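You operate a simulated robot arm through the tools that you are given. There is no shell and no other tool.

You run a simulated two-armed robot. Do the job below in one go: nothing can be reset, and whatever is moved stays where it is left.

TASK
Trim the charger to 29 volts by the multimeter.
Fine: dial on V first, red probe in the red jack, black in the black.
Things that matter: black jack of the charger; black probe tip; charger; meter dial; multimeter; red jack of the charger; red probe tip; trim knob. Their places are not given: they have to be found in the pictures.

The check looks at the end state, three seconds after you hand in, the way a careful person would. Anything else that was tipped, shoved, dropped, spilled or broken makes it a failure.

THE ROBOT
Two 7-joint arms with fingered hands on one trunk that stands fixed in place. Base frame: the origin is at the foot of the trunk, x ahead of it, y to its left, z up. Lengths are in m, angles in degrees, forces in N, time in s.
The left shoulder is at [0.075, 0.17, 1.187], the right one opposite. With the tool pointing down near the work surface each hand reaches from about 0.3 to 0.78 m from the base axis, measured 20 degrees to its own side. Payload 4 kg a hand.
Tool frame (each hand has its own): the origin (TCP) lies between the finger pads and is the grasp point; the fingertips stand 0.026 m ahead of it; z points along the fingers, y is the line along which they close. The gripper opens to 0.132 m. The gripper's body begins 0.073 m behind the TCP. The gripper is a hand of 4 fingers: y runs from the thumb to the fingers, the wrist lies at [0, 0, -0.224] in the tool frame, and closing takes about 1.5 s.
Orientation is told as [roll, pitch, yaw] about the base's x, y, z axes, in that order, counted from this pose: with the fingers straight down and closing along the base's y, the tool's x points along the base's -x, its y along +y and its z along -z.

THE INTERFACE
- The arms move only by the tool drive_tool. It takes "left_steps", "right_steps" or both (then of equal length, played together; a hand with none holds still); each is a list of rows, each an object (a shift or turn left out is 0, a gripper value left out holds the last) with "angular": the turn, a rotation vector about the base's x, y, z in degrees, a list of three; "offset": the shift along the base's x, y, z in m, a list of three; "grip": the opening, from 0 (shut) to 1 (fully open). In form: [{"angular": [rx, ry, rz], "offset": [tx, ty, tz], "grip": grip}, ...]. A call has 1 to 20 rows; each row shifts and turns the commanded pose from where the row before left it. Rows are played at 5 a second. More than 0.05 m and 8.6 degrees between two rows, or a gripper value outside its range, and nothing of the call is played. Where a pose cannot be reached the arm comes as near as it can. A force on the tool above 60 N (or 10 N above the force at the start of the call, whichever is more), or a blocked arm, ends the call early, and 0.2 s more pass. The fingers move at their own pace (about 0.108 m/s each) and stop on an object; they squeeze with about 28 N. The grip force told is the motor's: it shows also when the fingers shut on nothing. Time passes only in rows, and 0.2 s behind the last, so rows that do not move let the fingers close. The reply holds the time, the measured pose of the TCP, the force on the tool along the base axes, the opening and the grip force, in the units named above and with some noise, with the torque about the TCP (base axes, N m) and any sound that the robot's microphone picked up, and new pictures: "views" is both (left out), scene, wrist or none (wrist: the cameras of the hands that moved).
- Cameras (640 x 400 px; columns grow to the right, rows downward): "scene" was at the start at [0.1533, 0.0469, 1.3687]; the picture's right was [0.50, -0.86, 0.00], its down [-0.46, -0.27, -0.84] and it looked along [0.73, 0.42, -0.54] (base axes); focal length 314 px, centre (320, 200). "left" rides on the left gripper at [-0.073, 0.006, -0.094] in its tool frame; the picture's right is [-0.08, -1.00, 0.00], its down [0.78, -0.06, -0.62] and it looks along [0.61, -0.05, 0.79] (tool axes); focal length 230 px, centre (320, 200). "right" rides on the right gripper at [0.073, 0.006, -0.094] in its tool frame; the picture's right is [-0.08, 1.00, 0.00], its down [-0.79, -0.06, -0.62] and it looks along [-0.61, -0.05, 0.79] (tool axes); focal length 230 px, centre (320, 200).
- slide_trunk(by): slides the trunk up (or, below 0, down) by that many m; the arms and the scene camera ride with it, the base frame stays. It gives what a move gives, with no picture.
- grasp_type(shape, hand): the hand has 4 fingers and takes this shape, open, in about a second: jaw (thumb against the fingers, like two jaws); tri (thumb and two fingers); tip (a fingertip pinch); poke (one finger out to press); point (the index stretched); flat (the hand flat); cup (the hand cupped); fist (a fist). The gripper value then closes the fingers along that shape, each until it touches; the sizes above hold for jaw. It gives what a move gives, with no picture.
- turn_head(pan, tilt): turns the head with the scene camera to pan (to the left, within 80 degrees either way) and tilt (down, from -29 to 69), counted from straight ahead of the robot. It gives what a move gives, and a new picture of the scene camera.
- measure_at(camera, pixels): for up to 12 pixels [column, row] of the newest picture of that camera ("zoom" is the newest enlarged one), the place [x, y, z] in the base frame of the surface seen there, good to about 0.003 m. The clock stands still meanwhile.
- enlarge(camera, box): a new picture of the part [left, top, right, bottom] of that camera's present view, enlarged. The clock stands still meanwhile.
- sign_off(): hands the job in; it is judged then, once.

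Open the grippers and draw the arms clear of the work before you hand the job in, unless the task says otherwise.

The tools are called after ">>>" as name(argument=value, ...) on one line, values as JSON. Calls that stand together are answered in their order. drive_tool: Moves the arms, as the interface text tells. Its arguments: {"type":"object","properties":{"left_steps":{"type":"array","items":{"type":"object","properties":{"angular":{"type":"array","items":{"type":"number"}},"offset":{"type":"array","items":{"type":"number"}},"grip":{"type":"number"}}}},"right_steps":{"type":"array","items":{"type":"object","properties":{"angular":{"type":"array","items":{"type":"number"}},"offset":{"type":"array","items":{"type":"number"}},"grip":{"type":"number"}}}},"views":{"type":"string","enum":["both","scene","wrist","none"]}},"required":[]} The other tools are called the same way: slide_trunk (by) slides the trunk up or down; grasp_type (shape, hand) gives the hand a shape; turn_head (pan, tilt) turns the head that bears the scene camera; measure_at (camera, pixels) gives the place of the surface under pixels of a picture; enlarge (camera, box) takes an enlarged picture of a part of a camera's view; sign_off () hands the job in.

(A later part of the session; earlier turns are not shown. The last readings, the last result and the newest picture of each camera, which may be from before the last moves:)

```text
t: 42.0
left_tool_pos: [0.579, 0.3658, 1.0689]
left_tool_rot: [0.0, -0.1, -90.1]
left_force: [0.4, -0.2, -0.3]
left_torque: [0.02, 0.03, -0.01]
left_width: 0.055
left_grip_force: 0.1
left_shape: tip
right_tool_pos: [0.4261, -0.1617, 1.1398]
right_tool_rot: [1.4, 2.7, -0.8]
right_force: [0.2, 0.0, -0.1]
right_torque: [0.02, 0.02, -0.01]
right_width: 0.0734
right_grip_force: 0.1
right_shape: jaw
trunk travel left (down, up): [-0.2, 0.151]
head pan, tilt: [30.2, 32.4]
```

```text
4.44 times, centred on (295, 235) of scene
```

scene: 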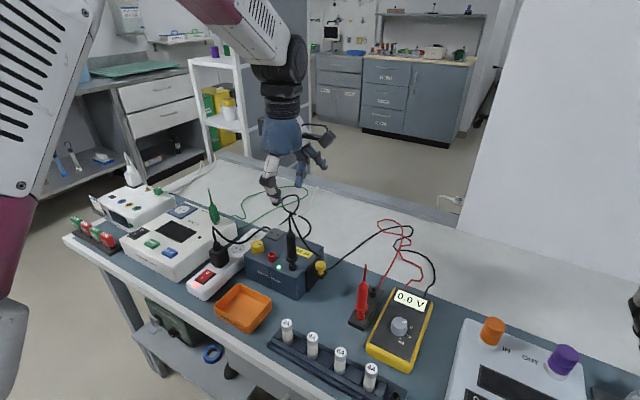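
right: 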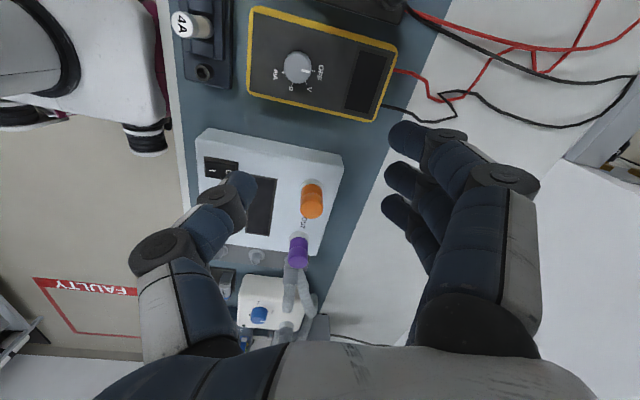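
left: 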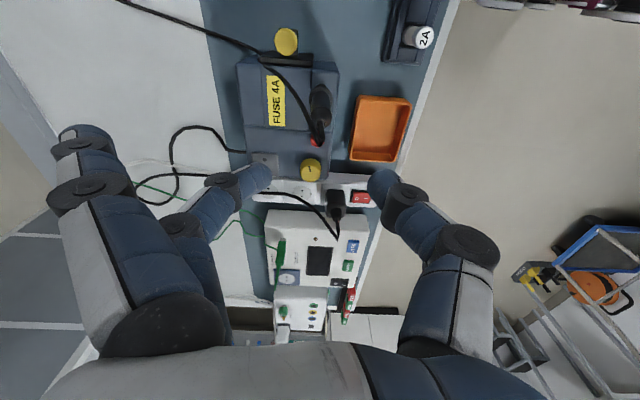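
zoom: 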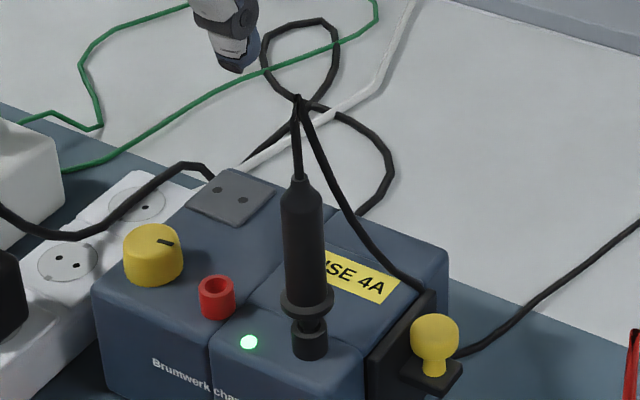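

Black probe is in place with its lead free. Now over to the red probe at about (0.591,0.194), turning to yaw −60, which I can keep for its insertion.

>>> drive_tool(left_steps=[{"angular": [0, 0, 6], "offset": [0.002, -0.034, 0]}, {"angular": [0, 0, 6], "offset": [0.002, -0.034, 0]}, {"angular": [0, 0, 6], "offset": [0.003, -0.034, 0]}, {"angular": [0, 0, 6], "offset": [0.003, -0.034, 0]}, {"angular": [0, 0, 6], "offset": [0.003, -0.036, 0]}, {"grip": 0.5}, {}], views="both")

>>> enlarge(camera="left", box=[270, 60, 370, 160])

```text
t: 43.6
left_tool_pos: [0.5932, 0.1935, 1.0712]
left_tool_rot: [-0.1, 0.0, -60.0]
left_force: [-1.2, -0.5, 0.2]
left_torque: [0.02, -0.03, 0.01]
left_width: 0.0657
left_grip_force: 0.0
left_shape: tip
right_tool_pos: [0.425, -0.1623, 1.1398]
right_tool_rot: [1.5, 2.7, -0.8]
right_force: [-0.7, 0.2, -0.5]
right_torque: [-0.02, -0.01, 0.05]
right_width: 0.0733
right_grip_force: 0.0
right_shape: jaw
trunk travel left (down, up): [-0.2, 0.151]
head pan, tilt: [30.2, 32.4]
```

scene: 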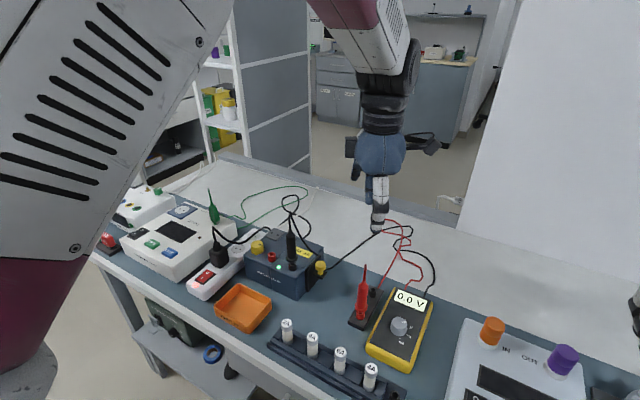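
left: 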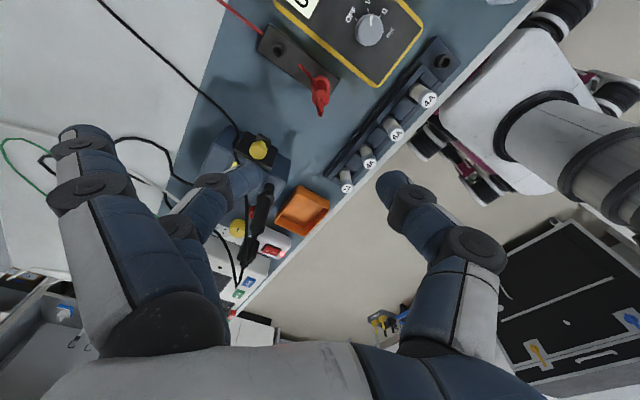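

```text
4.00 times, centred on (320, 110) of left
```

zoom: 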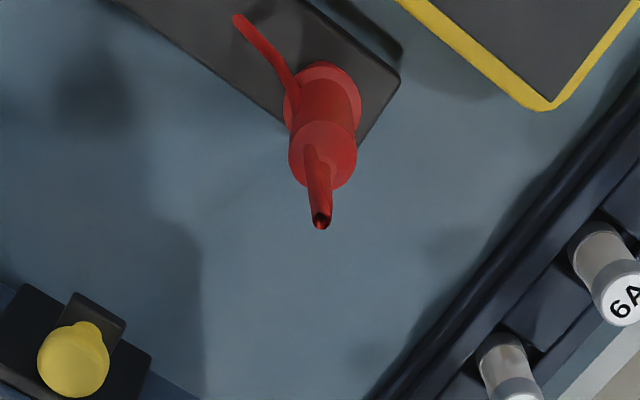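

The red probe's axis is about (0.592,0.196), in line with the pinch. I descend around it to TCP z≈0.878.

>>> drive_tool(left_steps=[{"offset": [-0.0008, 0.0017, -0.04]}, {"offset": [0, 0, -0.04]}, {"offset": [0, 0, -0.04]}, {"offset": [0, 0, -0.04]}, {"offset": [0, 0, -0.0304]}, {}, {}], views="both")

>>> enlarge(camera="left", box=[220, 80, 420, 240])

>>> enlarge(camera="scene", box=[320, 200, 440, 330])

```text
t: 45.2
left_tool_pos: [0.5912, 0.1953, 0.8801]
left_tool_rot: [-0.1, 0.0, -60.1]
left_force: [-0.4, -1.2, -0.2]
left_torque: [0.02, 0.04, -0.02]
left_width: 0.0655
left_grip_force: 0.2
left_shape: tip
right_tool_pos: [0.4264, -0.1636, 1.1398]
right_tool_rot: [1.4, 2.8, -0.8]
right_force: [0.0, -0.7, 0.1]
right_torque: [-0.01, 0.01, 0.0]
right_width: 0.0734
right_grip_force: 0.1
right_shape: jaw
trunk travel left (down, up): [-0.2, 0.151]
head pan, tilt: [30.2, 32.4]
```

scene: 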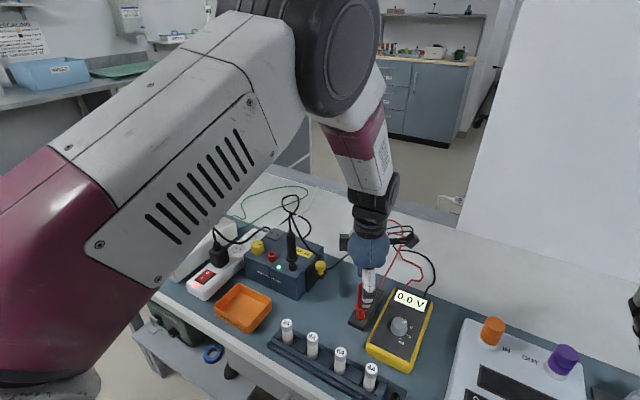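
left: 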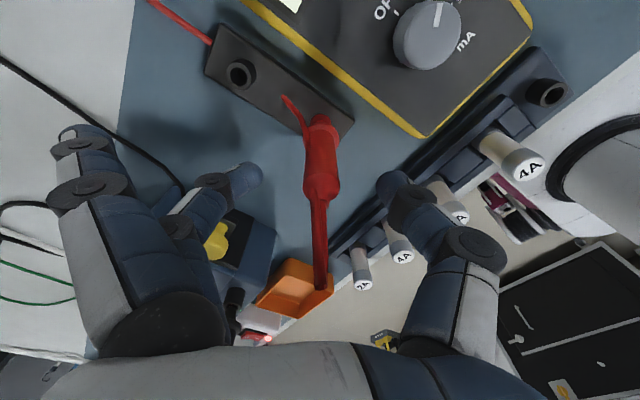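

```text
2.50 times, centred on (320, 160) of left
```

zoom: 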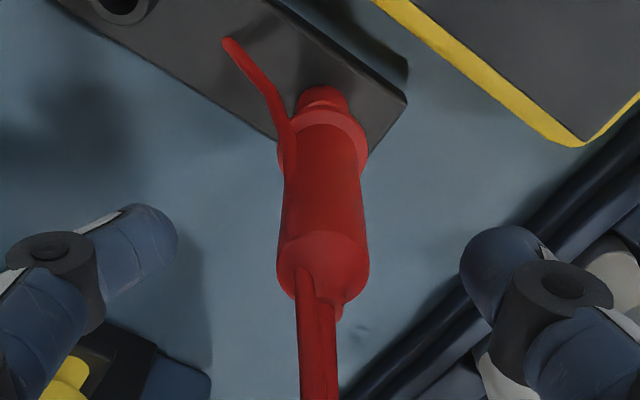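

```text
3.08 times, centred on (380, 265) of scene
```

zoom: 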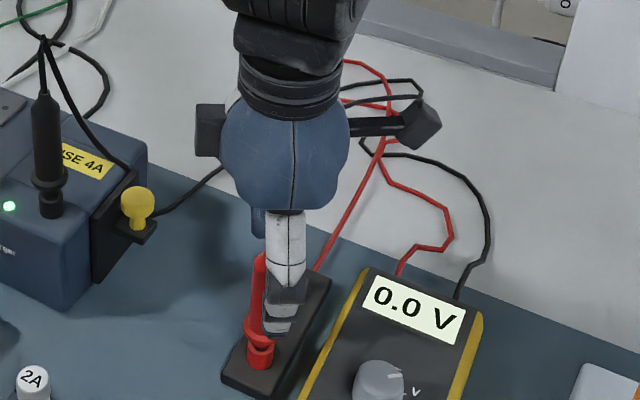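

The handle (277–370) is centred between finger (178) and thumb (460). I close the pinch.

>>> drive_tool(left_steps=[{"grip": 0.35}, {"grip": 0.28}, {"grip": 0.22}, {"grip": 0.18}, {"grip": 0.1}, {"grip": 0.0}, {}, {}], views="wrist")

>>> enlarge(camera="scene", box=[320, 200, 440, 330])

```text
t: 47.0
left_tool_pos: [0.5894, 0.195, 0.8794]
left_tool_rot: [0.0, -0.1, -60.0]
left_force: [-0.9, 0.4, -1.8]
left_torque: [0.06, -0.03, 0.0]
left_width: 0.0148
left_grip_force: 28.0
left_shape: tip
right_tool_pos: [0.4266, -0.1627, 1.1391]
right_tool_rot: [1.3, 2.7, -0.8]
right_force: [0.2, 0.8, 0.4]
right_torque: [0.04, 0.0, 0.01]
right_width: 0.0734
right_grip_force: 0.1
right_shape: jaw
trunk travel left (down, up): [-0.2, 0.151]
head pan, tilt: [30.2, 32.4]
```

left: 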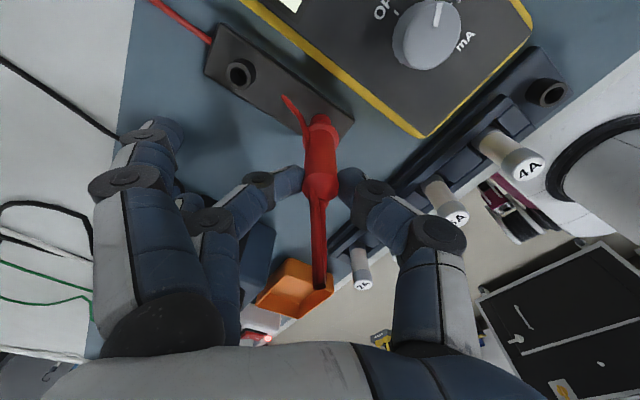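

```text
3.08 times, centred on (380, 265) of scene
```

zoom: 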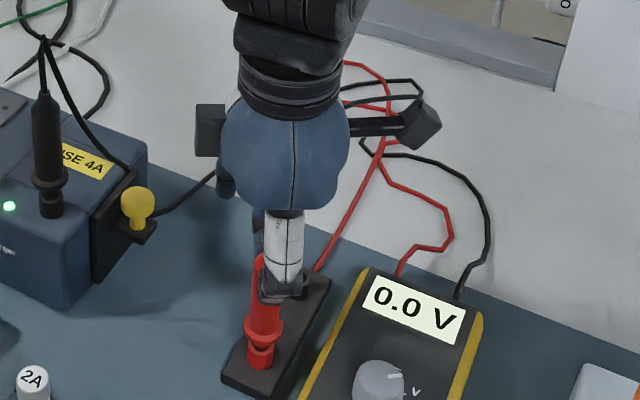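

The red probe is held with no side force. I lift it to z≈1.10.

>>> drive_tool(left_steps=[{"offset": [0, 0, 0.01]}, {"offset": [0, 0, 0.015]}, {"offset": [0, 0, 0.025]}, {"offset": [0, 0, 0.035]}, {"offset": [0, 0, 0.035]}, {"offset": [0, 0, 0.035]}, {"offset": [0, 0, 0.035]}, {"offset": [0, 0, 0.03]}, {}], views="both")

>>> enlarge(camera="scene", box=[320, 150, 440, 330])

```text
t: 49.0
left_tool_pos: [0.5915, 0.1965, 1.0967]
left_tool_rot: [0.1, 0.0, -60.1]
left_force: [-0.3, 0.3, -0.1]
left_torque: [0.0, 0.01, -0.03]
left_width: 0.0148
left_grip_force: 27.8
left_shape: tip
right_tool_pos: [0.4274, -0.1623, 1.1395]
right_tool_rot: [1.4, 2.7, -0.8]
right_force: [0.4, 0.2, 0.6]
right_torque: [-0.03, 0.02, 0.0]
right_width: 0.0732
right_grip_force: 0.1
right_shape: jaw
trunk travel left (down, up): [-0.2, 0.151]
head pan, tilt: [30.2, 32.4]
```

scene: 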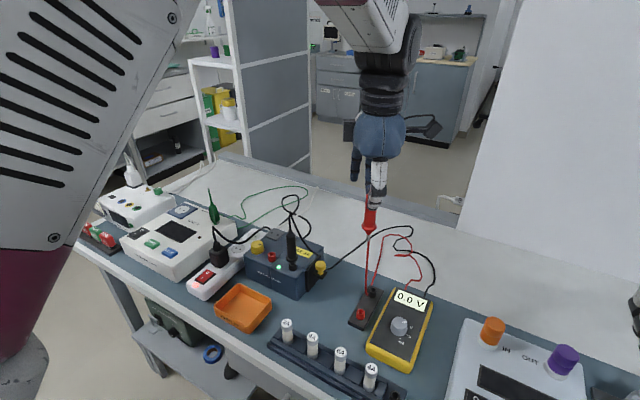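
left: 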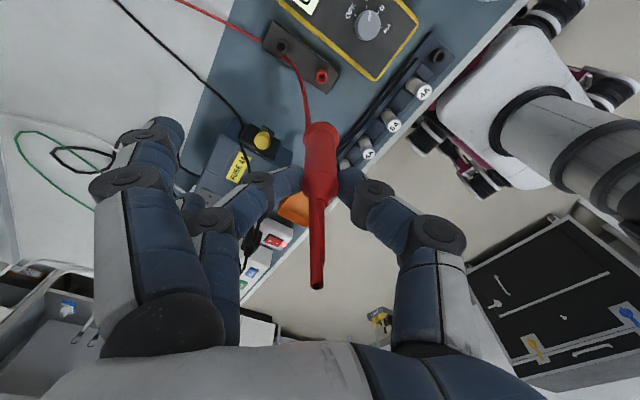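

```text
2.22 times, centred on (380, 240) of scene
```

zoom: 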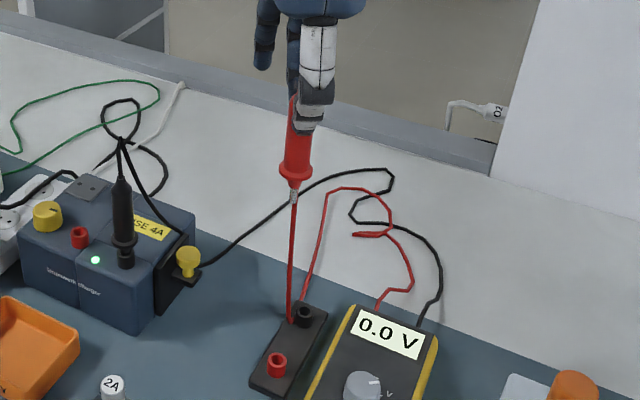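

Red probe hangs free of the holder. I carry it around behind (+x side of) the black probe: first +x, then +y, then back to the red jack.

>>> drive_tool(left_steps=[{"offset": [0.03, 0, 0]}, {"offset": [0.03, 0.01, 0]}, {"offset": [0.03, 0.02, 0]}, {"offset": [0, 0.038, 0]}, {"offset": [0, 0.038, 0]}, {"offset": [0, 0.038, 0]}, {"offset": [0, 0.038, 0]}, {"offset": [-0.02, 0.03, 0]}, {"offset": [-0.03, 0.016, 0]}, {"offset": [-0.03, 0, 0]}, {"offset": [-0.022, 0, 0]}, {}, {}], views="both")

>>> enlarge(camera="scene", box=[230, 160, 340, 290])

>>> enlarge(camera="left", box=[220, 60, 420, 240])

```text
t: 51.8
left_tool_pos: [0.5777, 0.4229, 1.0988]
left_tool_rot: [0.0, 0.1, -60.0]
left_force: [0.4, -0.2, -0.8]
left_torque: [-0.02, -0.03, -0.01]
left_width: 0.0147
left_grip_force: 27.8
left_shape: tip
right_tool_pos: [0.426, -0.1627, 1.1399]
right_tool_rot: [1.4, 2.7, -0.8]
right_force: [0.3, -0.7, 0.7]
right_torque: [-0.02, 0.02, -0.02]
right_width: 0.0736
right_grip_force: 0.1
right_shape: jaw
trunk travel left (down, up): [-0.2, 0.151]
head pan, tilt: [30.2, 32.4]
```

scene: 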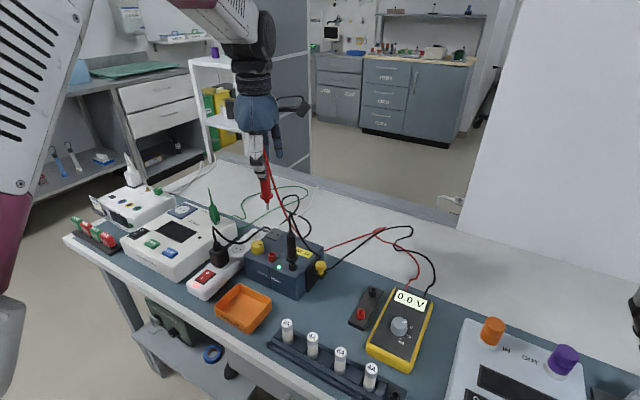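
left: 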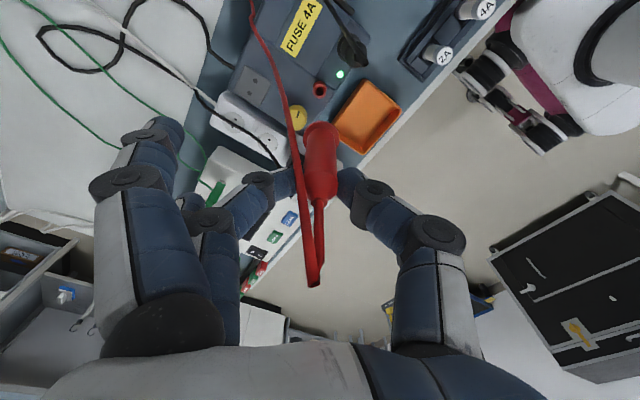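

```text
3.08 times, centred on (285, 225) of scene
```

zoom: 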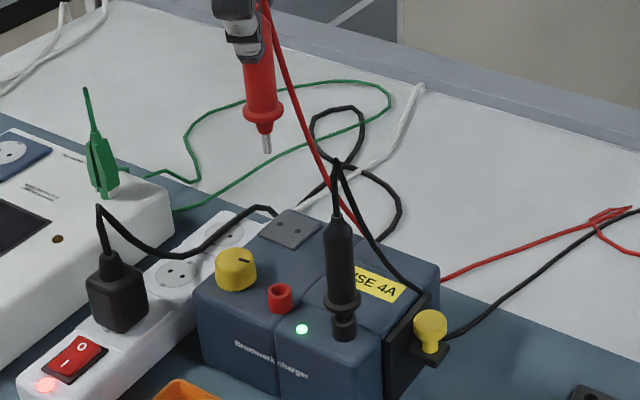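

```text
2.22 times, centred on (320, 150) of left
```

zoom: 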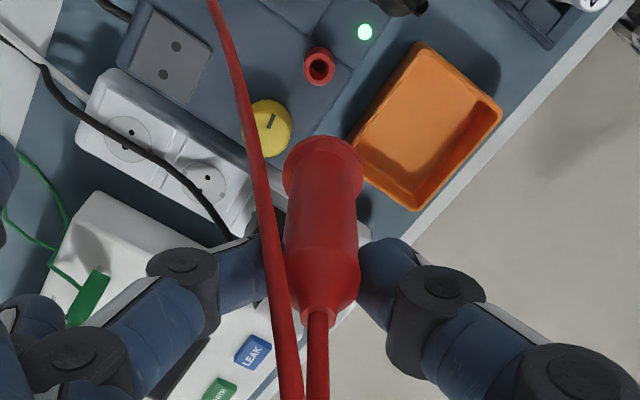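

The red jack is within ~1.5 mm below the TCP (left (320,90)). I lower to just above the jack and compare tip and hole again.

>>> drive_tool(left_steps=[{"offset": [-0.0003, 0.0008, -0.03]}, {"offset": [0, 0, -0.03]}, {"offset": [0, 0, -0.03]}, {"offset": [0, 0, -0.02]}, {"offset": [0, 0, -0.011]}, {}, {}], views="both")

>>> enlarge(camera="scene", box=[247, 225, 297, 275])

>>> enlarge(camera="left", box=[290, 80, 350, 150])

```text
t: 53.4
left_tool_pos: [0.5792, 0.424, 0.9783]
left_tool_rot: [0.0, 0.0, -60.0]
left_force: [0.3, -0.3, -0.5]
left_torque: [0.01, -0.03, 0.05]
left_width: 0.0146
left_grip_force: 27.8
left_shape: tip
right_tool_pos: [0.4265, -0.1619, 1.1398]
right_tool_rot: [1.3, 2.6, -0.8]
right_force: [-0.5, -0.4, 0.1]
right_torque: [0.02, 0.0, -0.01]
right_width: 0.0731
right_grip_force: 0.0
right_shape: jaw
trunk travel left (down, up): [-0.2, 0.151]
head pan, tilt: [30.2, 32.4]
```

scene: 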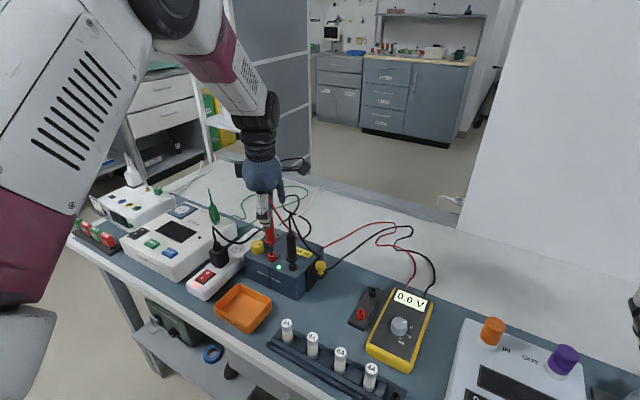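
left: 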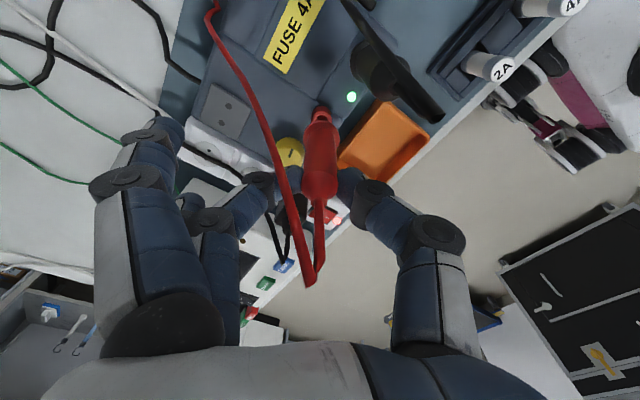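

```text
8.00 times, centred on (272, 250) of scene
```

zoom: 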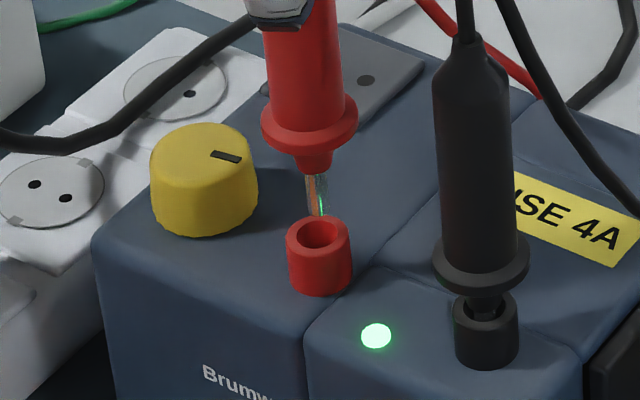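

```text
5.71 times, centred on (320, 115) of left
```

zoom: 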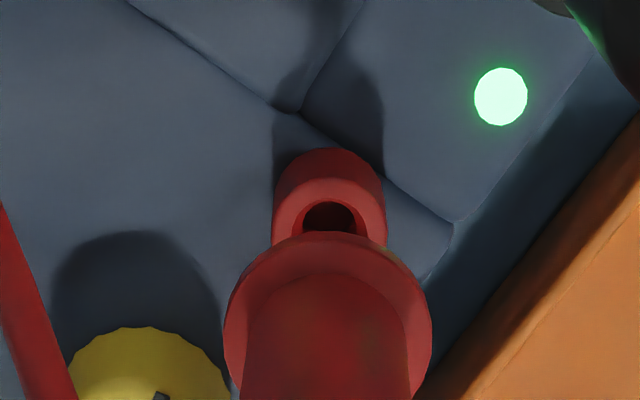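

Tip (zoom (315,215)) and hole (320,234) line up within ~1 mm. I lower in small steps.

>>> drive_tool(left_steps=[{"offset": [0.0007, -0.0002, -0.004]}, {"offset": [0, 0, -0.004]}, {"offset": [0, 0, -0.004]}, {"offset": [0, 0, -0.004]}, {}], views="scene")

>>> enlarge(camera="scene", box=[247, 225, 297, 275])

```text
t: 54.6
left_tool_pos: [0.5793, 0.4243, 0.9622]
left_tool_rot: [-0.1, 0.0, -60.0]
left_force: [0.4, 0.4, -0.4]
left_torque: [-0.01, -0.01, 0.05]
left_width: 0.0146
left_grip_force: 28.0
left_shape: tip
right_tool_pos: [0.426, -0.1629, 1.1415]
right_tool_rot: [1.5, 2.7, -0.8]
right_force: [1.2, -0.5, -0.5]
right_torque: [0.02, -0.03, 0.01]
right_width: 0.0732
right_grip_force: 0.1
right_shape: jaw
trunk travel left (down, up): [-0.2, 0.151]
head pan, tilt: [30.2, 32.4]
```

scene: 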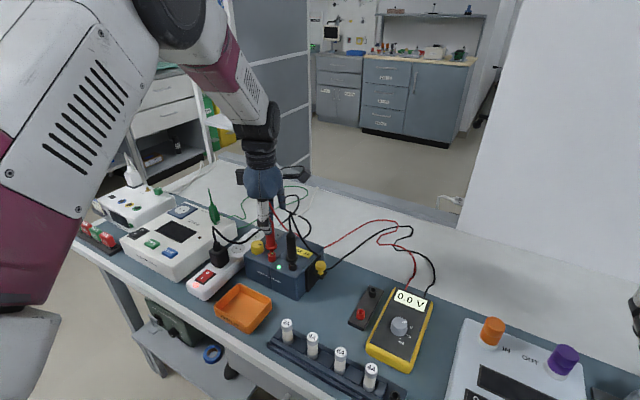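

```text
8.00 times, centred on (272, 250) of scene
```

zoom: 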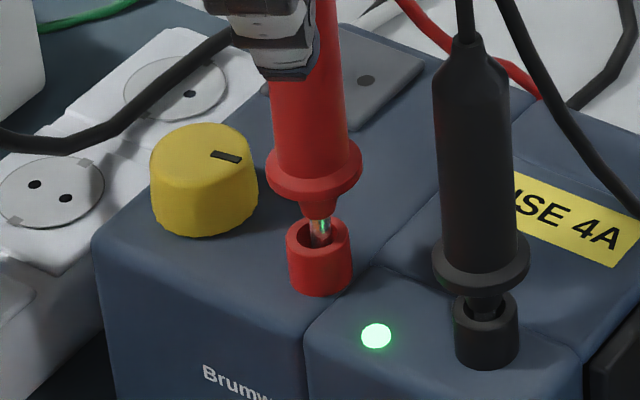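

The tip is inside the red jack's hole (zoom (321,232)). I lower the rest in small steps until it seats.

>>> drive_tool(left_steps=[{"offset": [0, 0, -0.003]}, {"offset": [0, 0, -0.003]}, {"offset": [0, 0, -0.003]}, {"offset": [0, 0, -0.003]}, {}], views="scene")

>>> enlarge(camera="scene", box=[247, 225, 297, 275])

>>> enlarge(camera="scene", box=[380, 280, 440, 330])

```text
t: 55.8
left_tool_pos: [0.578, 0.4253, 0.9527]
left_tool_rot: [0.2, 0.0, -60.0]
left_force: [-3.6, 3.4, 20.2]
left_torque: [0.03, 0.03, 0.02]
left_width: 0.0154
left_grip_force: 27.9
left_shape: tip
right_tool_pos: [0.4244, -0.1632, 1.1415]
right_tool_rot: [1.5, 2.6, -0.9]
right_force: [-0.5, -0.4, 0.5]
right_torque: [-0.01, -0.01, 0.0]
right_width: 0.0735
right_grip_force: 0.1
right_shape: jaw
trunk travel left (down, up): [-0.2, 0.151]
head pan, tilt: [30.2, 32.4]
```

scene: 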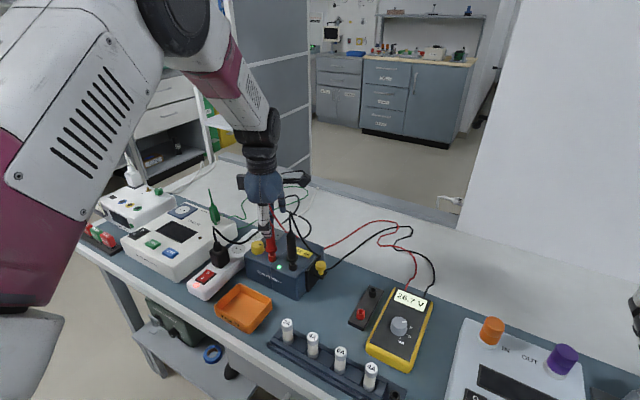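

```text
8.00 times, centred on (272, 250) of scene
```

zoom: 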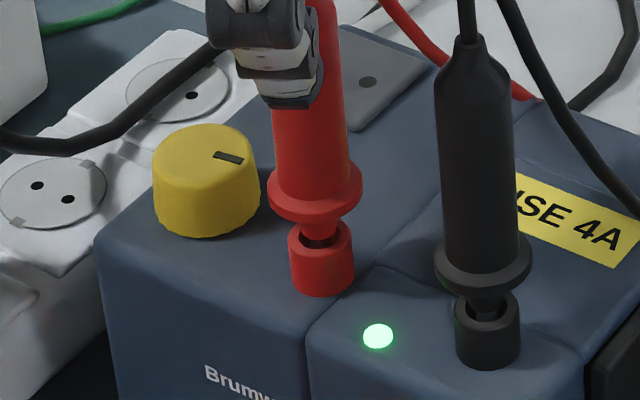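

```text
8.00 times, centred on (410, 305) of scene
```

zoom: 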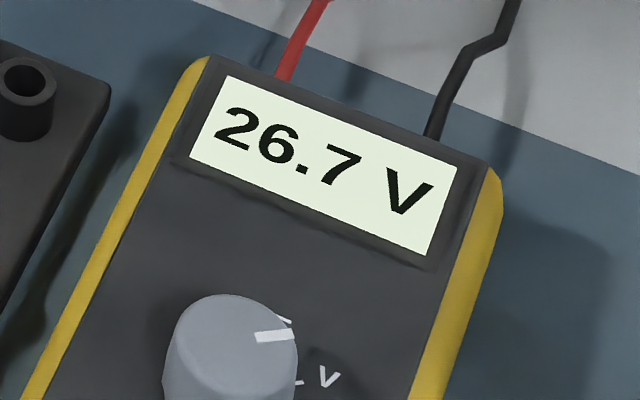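

The meter now reads 26.7 V; the red tip is seated (20 N upward). I relieve the pressure and open the fingers gently.

>>> drive_tool(left_steps=[{"offset": [0, 0, 0.002]}, {"grip": 0.12}, {"grip": 0.2}, {"grip": 0.3}, {"grip": 0.42}, {}, {}], views="both")

>>> enlarge(camera="scene", box=[240, 190, 320, 290])

>>> enlarge(camera="left", box=[200, 60, 440, 320])

```text
t: 57.4
left_tool_pos: [0.5795, 0.426, 0.9519]
left_tool_rot: [0.1, 0.0, -60.0]
left_force: [-0.4, -0.2, 0.3]
left_torque: [0.01, 0.0, -0.03]
left_width: 0.0548
left_grip_force: 0.1
left_shape: tip
right_tool_pos: [0.4263, -0.1632, 1.1412]
right_tool_rot: [1.4, 2.7, -0.7]
right_force: [0.1, 0.3, 0.3]
right_torque: [-0.02, -0.01, -0.01]
right_width: 0.0731
right_grip_force: 0.0
right_shape: jaw
trunk travel left (down, up): [-0.2, 0.151]
head pan, tilt: [30.2, 32.4]
```

scene: 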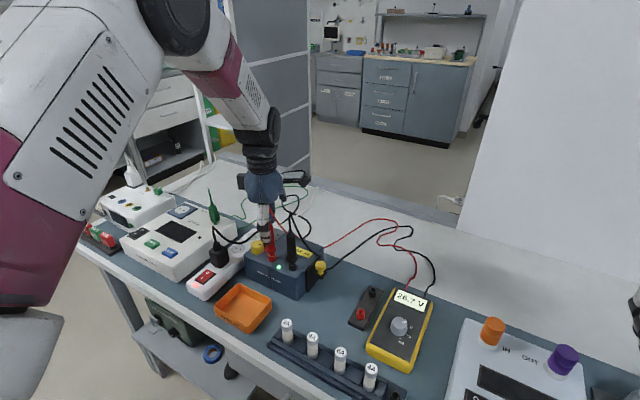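
left: 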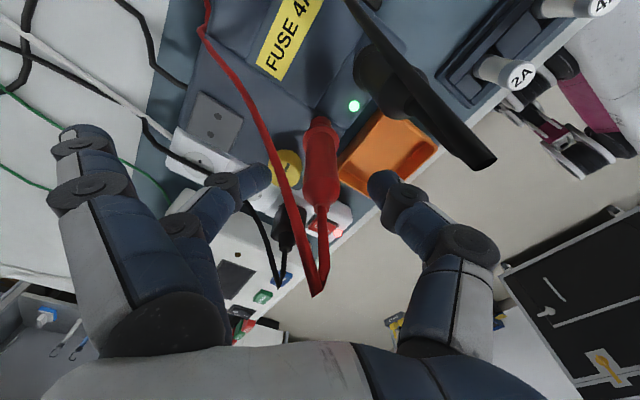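

```text
4.00 times, centred on (280, 240) of scene
```

zoom: 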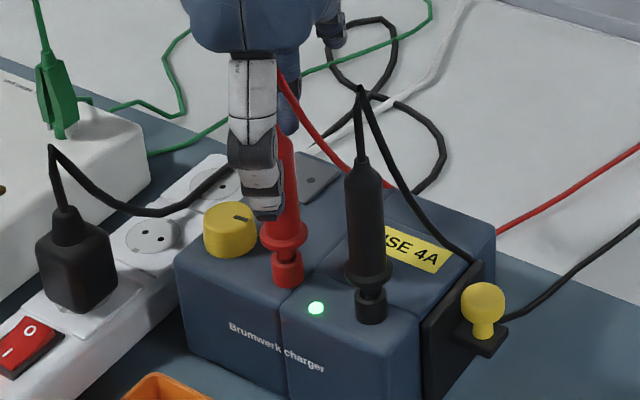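

```text
1.54 times, centred on (320, 190) of left
```

zoom: 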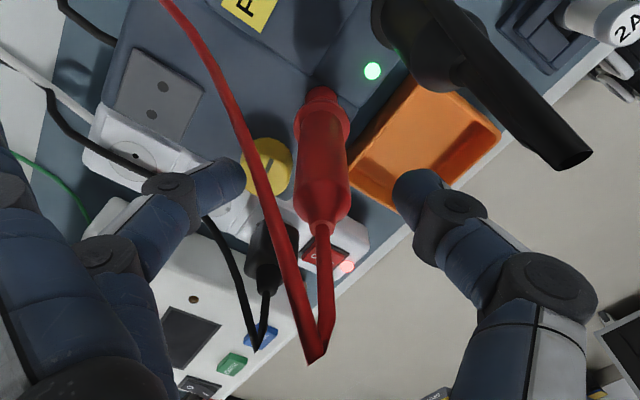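

Red stands on its own; the meter shows about 26.7 V. I lift the hand straight up and then check reading and knob.

>>> drive_tool(left_steps=[{"offset": [0, 0, 0.015]}, {"offset": [0, 0, 0.02]}, {"offset": [0, 0, 0.025]}, {"offset": [0, 0, 0.03]}, {"offset": [0, 0, 0.03]}, {"offset": [0, 0, 0.03]}, {}], views="both")

>>> enlarge(camera="scene", box=[220, 190, 320, 290])

>>> enlarge(camera="scene", box=[380, 280, 440, 330])

>>> enlarge(camera="left", box=[240, 60, 400, 200])

```text
t: 59.0
left_tool_pos: [0.5791, 0.4257, 1.1023]
left_tool_rot: [-0.1, 0.0, -60.0]
left_force: [0.4, -1.4, -0.4]
left_torque: [-0.01, 0.02, 0.01]
left_width: 0.0549
left_grip_force: 0.0
left_shape: tip
right_tool_pos: [0.4258, -0.1626, 1.1404]
right_tool_rot: [1.4, 2.6, -0.7]
right_force: [0.6, -0.2, 0.0]
right_torque: [0.01, 0.03, -0.02]
right_width: 0.0733
right_grip_force: 0.0
right_shape: jaw
trunk travel left (down, up): [-0.2, 0.151]
head pan, tilt: [30.2, 32.4]
```

scene: 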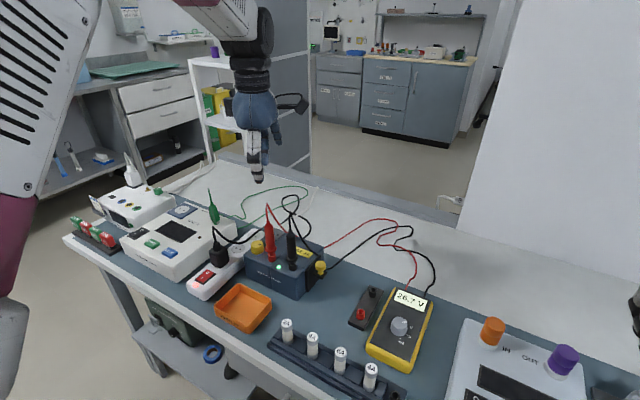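
left: 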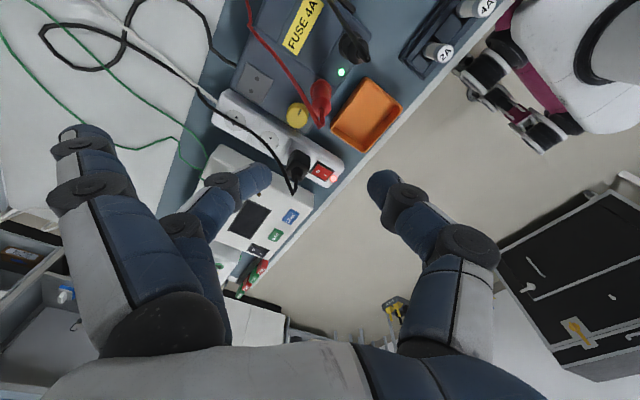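

```text
4.00 times, centred on (270, 240) of scene
```

zoom: 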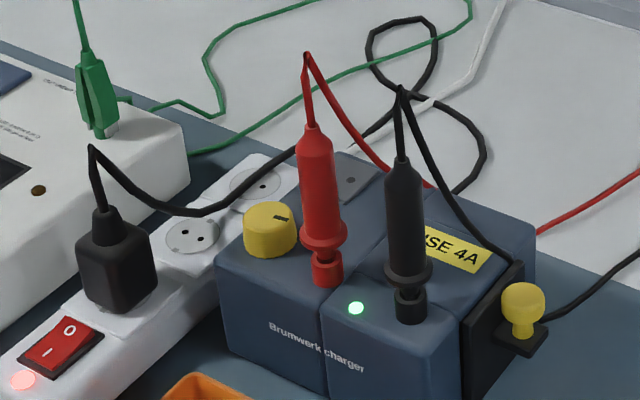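

```text
8.00 times, centred on (410, 305) of scene
```

zoom: 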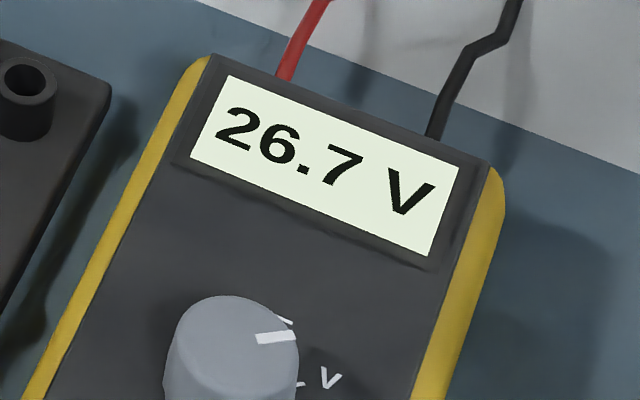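

```text
2.86 times, centred on (320, 130) of left
```

zoom: 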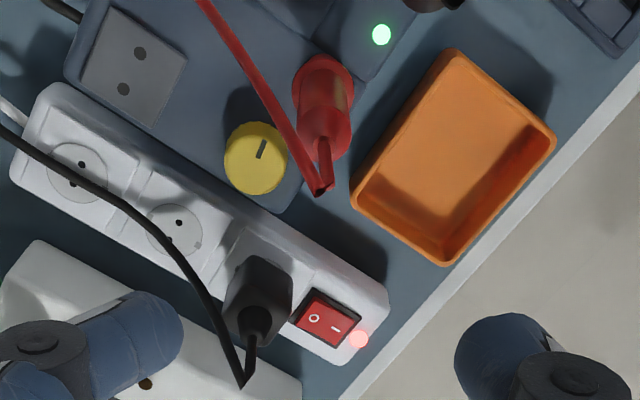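

Both probes are in and the meter reads 26.7 V, so 2.3 V are missing. Before gripping the trim knob (scene (257,246)) I measure it, the red probe and what stands around it, to plan a tilted approach.

>>> measure_at(camera="scene", pixels=[[257, 243], [253, 245], [262, 243], [257, 239], [226, 226], [218, 240], [218, 260], [268, 205], [270, 235], [214, 205], [242, 240], [271, 247]])

>>> measure_at(camera="left", pixels=[[297, 115], [291, 115], [304, 115], [297, 109], [298, 122], [300, 160], [294, 190], [250, 130], [322, 122], [319, 104], [230, 215]])

>>> enlarge(camera="left", box=[277, 90, 337, 140])

>>> enlarge(camera="scene", box=[242, 228, 282, 262])

```text
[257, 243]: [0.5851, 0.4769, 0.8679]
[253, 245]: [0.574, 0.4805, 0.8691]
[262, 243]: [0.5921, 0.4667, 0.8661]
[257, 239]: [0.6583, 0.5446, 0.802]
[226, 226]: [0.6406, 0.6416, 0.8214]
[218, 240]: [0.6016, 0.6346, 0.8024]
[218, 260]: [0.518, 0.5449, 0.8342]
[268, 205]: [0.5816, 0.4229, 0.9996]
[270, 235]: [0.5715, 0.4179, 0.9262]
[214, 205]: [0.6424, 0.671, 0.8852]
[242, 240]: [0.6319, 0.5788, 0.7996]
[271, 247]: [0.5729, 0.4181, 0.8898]
```

```text
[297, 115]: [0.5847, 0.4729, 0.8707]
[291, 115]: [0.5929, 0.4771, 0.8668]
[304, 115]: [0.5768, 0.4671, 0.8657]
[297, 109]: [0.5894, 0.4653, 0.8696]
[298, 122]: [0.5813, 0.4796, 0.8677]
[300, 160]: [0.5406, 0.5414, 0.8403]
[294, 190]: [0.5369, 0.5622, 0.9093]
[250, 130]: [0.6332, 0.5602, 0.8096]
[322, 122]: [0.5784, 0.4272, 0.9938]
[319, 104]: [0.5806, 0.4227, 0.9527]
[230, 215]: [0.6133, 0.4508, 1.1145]
```

```text
8.00 times, centred on (307, 115) of left
```

zoom: 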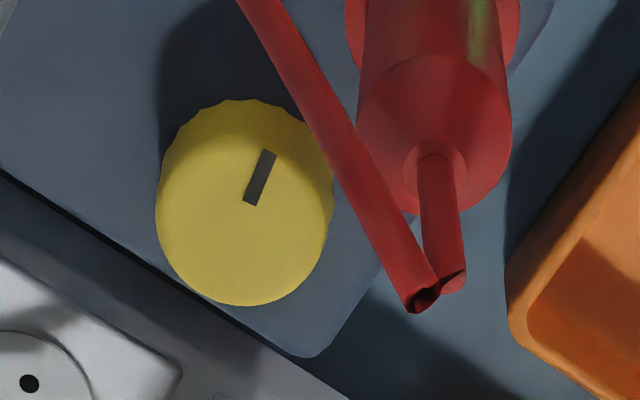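

```text
11.76 times, centred on (262, 245) of scene
```

zoom: 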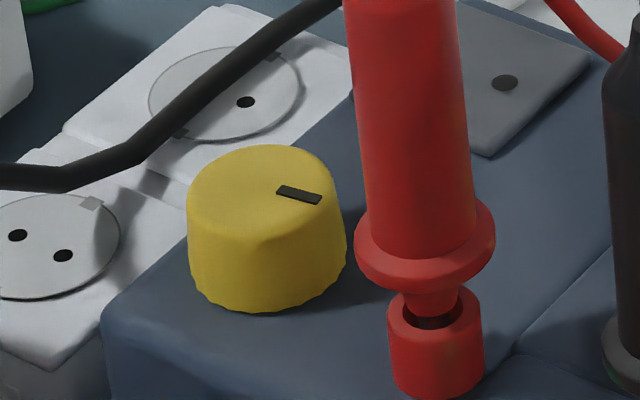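

Knob centre is about (0.584,0.474), top z 0.868; the red probe stands only 48 mm away, so I want the hand's camera side facing away from it (yaw about +90) with a slight lean. I first test, high up, whether the left wrist can turn that far.

>>> drive_tool(left_steps=[{"offset": [0, 0.01, 0.03]}, {"angular": [0, 0, 8.2], "offset": [0, 0.01, 0]}, {"angular": [0, 0, 8.2]}, {"angular": [0, 0, 8.2]}, {"angular": [0, 0, 8.2]}, {"angular": [0, 0, 8.2]}, {"angular": [0, 0, 8.2]}, {"angular": [0, 0, 8.2]}, {"angular": [0, 0, 8.2]}, {"angular": [0, 0, 8.2]}, {"angular": [0, 0, 8.2]}, {"angular": [0, 0, 8.2]}, {"angular": [0, 0, 8.2]}, {"angular": [0, 0, 8.2]}, {"angular": [0, 0, 8.2]}, {}], views="scene")

```text
t: 62.4
left_tool_pos: [0.579, 0.4444, 1.1313]
left_tool_rot: [0.0, 0.0, 54.9]
left_force: [0.9, -0.1, -0.4]
left_torque: [-0.03, -0.04, -0.01]
left_width: 0.0548
left_grip_force: 0.0
left_shape: tip
right_tool_pos: [0.4259, -0.1635, 1.1407]
right_tool_rot: [1.4, 2.7, -0.8]
right_force: [0.2, 0.3, -0.7]
right_torque: [-0.03, 0.04, -0.01]
right_width: 0.0736
right_grip_force: 0.0
right_shape: jaw
trunk travel left (down, up): [-0.2, 0.151]
head pan, tilt: [30.2, 32.4]
```

scene: 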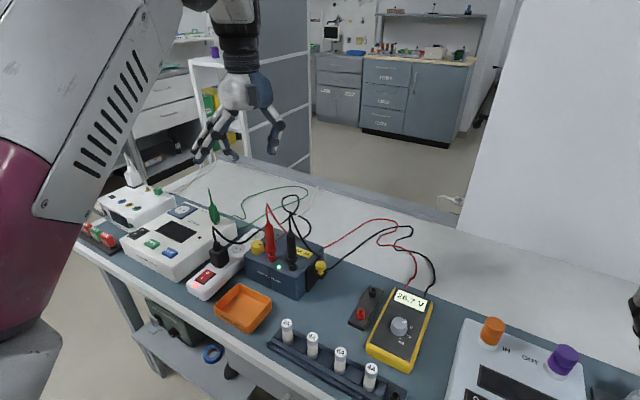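

Yaw +55 works without trouble. I continue to +90 and further to +115 to know the range.

>>> drive_tool(left_steps=[{"angular": [0, 0, 8.2]}, {"angular": [0, 0, 8.2]}, {"angular": [0, 0, 8.2]}, {"angular": [0, 0, 8.2]}, {"angular": [0, 0, 8.2]}, {"angular": [0, 0, 8.2]}, {"angular": [0, 0, 8.2]}, {"angular": [0, 0, 8.2]}, {}, {}], views="both")

```text
t: 64.6
left_tool_pos: [0.5789, 0.4446, 1.1314]
left_tool_rot: [0.0, 0.0, 120.4]
left_force: [0.7, 0.6, -0.1]
left_torque: [0.01, -0.03, 0.04]
left_width: 0.055
left_grip_force: 0.1
left_shape: tip
right_tool_pos: [0.4259, -0.163, 1.1411]
right_tool_rot: [1.4, 2.7, -0.8]
right_force: [0.8, 0.6, 0.6]
right_torque: [0.01, -0.03, 0.01]
right_width: 0.0731
right_grip_force: 0.0
right_shape: jaw
trunk travel left (down, up): [-0.2, 0.151]
head pan, tilt: [30.2, 32.4]
```

scene: 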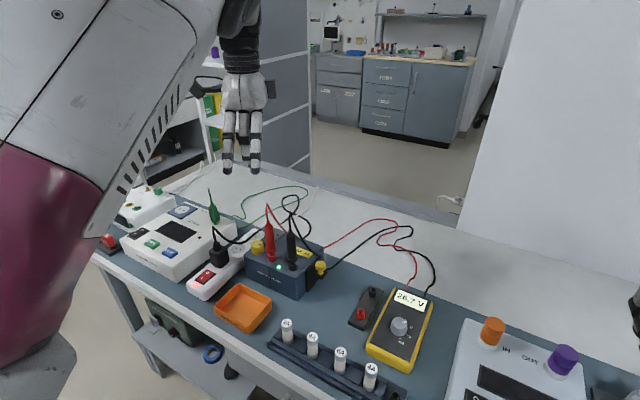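
left: 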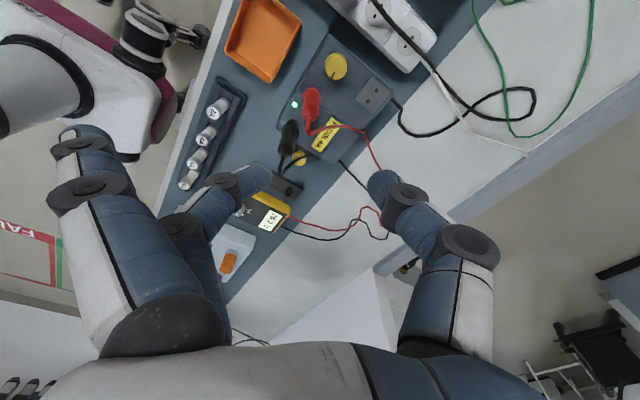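

Range is fine up to +120. I go to yaw +90, lean the hand 15° toward +y and place it above/behind the knob.

>>> drive_tool(left_steps=[{"angular": [0, 0, -7.5], "offset": [0.001, 0.015, 0]}, {"angular": [0, 0, -7.5], "offset": [0.001, 0.015, 0]}, {"angular": [0, 0, -7.5], "offset": [0.001, 0.015, 0]}, {"angular": [0, 0, -7.8], "offset": [0.001, 0.014, 0]}, {"angular": [-7.5, 0, 0], "offset": [0, 0, -0.02]}, {"angular": [-7.5, 0, 0], "offset": [0, 0, -0.02]}, {"offset": [0, 0, -0.03]}, {"offset": [0, 0, -0.03]}, {"offset": [0, 0, -0.03]}, {"offset": [0, 0, -0.02]}, {}, {}], views="both")

>>> enlarge(camera="scene", box=[200, 140, 320, 290])

>>> enlarge(camera="left", box=[200, 60, 440, 240])

```text
t: 67.2
left_tool_pos: [0.5829, 0.5058, 0.9821]
left_tool_rot: [0.0, 15.0, 90.2]
left_force: [0.1, -0.2, -0.8]
left_torque: [-0.01, -0.02, 0.0]
left_width: 0.0549
left_grip_force: 0.1
left_shape: tip
right_tool_pos: [0.4258, -0.1624, 1.1409]
right_tool_rot: [1.4, 2.7, -0.8]
right_force: [-0.3, 0.6, 0.0]
right_torque: [0.01, 0.02, 0.03]
right_width: 0.0732
right_grip_force: 0.1
right_shape: jaw
trunk travel left (down, up): [-0.2, 0.151]
head pan, tilt: [30.2, 32.4]
```

scene: 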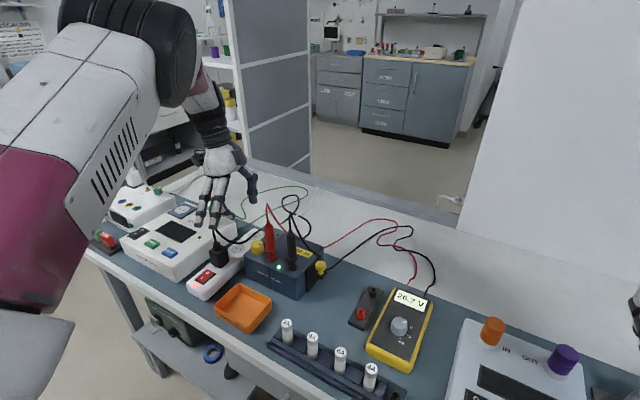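
left: 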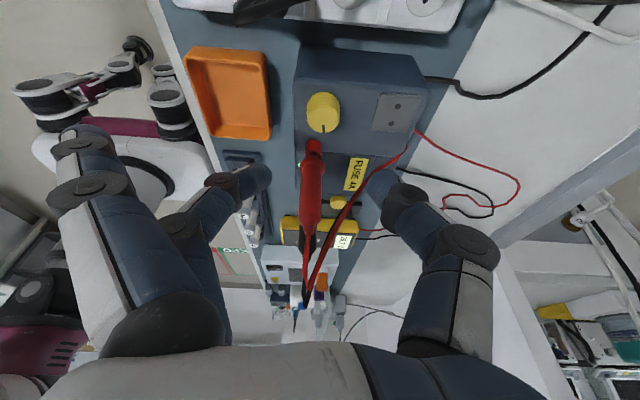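

```text
2.67 times, centred on (260, 215) of scene
```

zoom: 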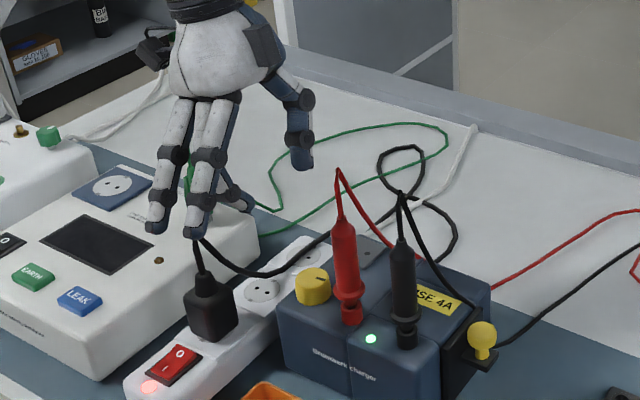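

```text
2.22 times, centred on (320, 150) of left
```

zoom: 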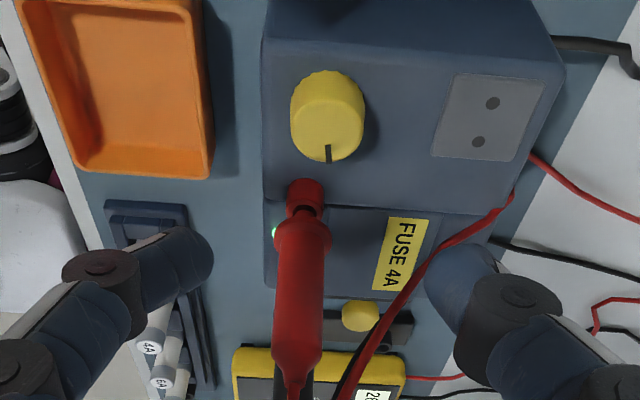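

The knob is at left (323,113); the hand leans as planned. The unused fingers near scene (200,215) look close to the plug's cable, so I measure them.

>>> measure_at(camera="zoom", pixels=[[328, 125], [300, 110], [355, 110], [328, 80], [328, 152]])

>>> enlarge(camera="scene", box=[190, 170, 270, 270])

>>> measure_at(camera="zoom", pixels=[[180, 190], [230, 185], [235, 220], [162, 175], [280, 160], [320, 180], [375, 95], [250, 245], [232, 260], [262, 250]])

```text
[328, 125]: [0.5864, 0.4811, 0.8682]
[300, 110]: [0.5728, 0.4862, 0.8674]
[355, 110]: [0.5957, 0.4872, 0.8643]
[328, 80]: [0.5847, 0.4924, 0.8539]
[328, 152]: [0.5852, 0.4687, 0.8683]
```

```text
4.00 times, centred on (230, 220) of scene
```

zoom: 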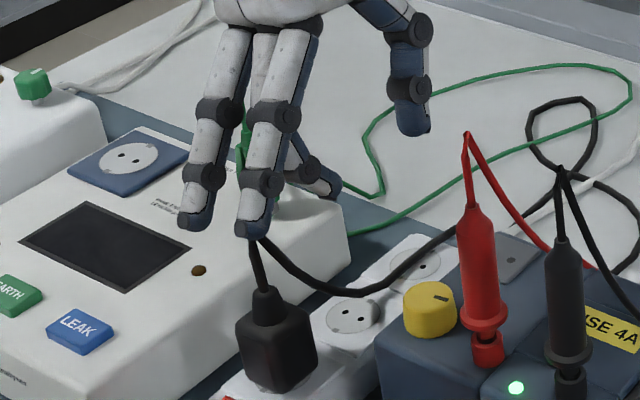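

```text
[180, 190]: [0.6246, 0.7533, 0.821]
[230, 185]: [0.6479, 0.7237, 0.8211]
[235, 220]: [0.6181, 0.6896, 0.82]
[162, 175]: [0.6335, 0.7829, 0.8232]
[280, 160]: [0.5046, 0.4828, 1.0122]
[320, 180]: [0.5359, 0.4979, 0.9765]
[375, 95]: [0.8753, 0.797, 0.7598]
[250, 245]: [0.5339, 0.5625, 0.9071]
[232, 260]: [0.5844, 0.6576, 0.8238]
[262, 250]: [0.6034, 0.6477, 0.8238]
```

I need the actual fingertip points, so I measure pixels on them directly.

>>> measure_at(camera="zoom", pixels=[[250, 228], [250, 215], [197, 218], [197, 205], [205, 170], [262, 180], [220, 110], [325, 190], [412, 125], [410, 60], [244, 140]])

```text
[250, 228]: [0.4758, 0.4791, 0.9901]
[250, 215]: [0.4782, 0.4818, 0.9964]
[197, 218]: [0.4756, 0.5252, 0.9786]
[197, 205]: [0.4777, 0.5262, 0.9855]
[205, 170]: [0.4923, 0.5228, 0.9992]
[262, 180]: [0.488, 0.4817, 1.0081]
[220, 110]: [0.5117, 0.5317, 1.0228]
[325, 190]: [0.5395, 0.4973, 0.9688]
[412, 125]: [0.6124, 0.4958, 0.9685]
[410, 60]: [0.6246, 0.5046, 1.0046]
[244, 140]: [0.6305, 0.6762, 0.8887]
```

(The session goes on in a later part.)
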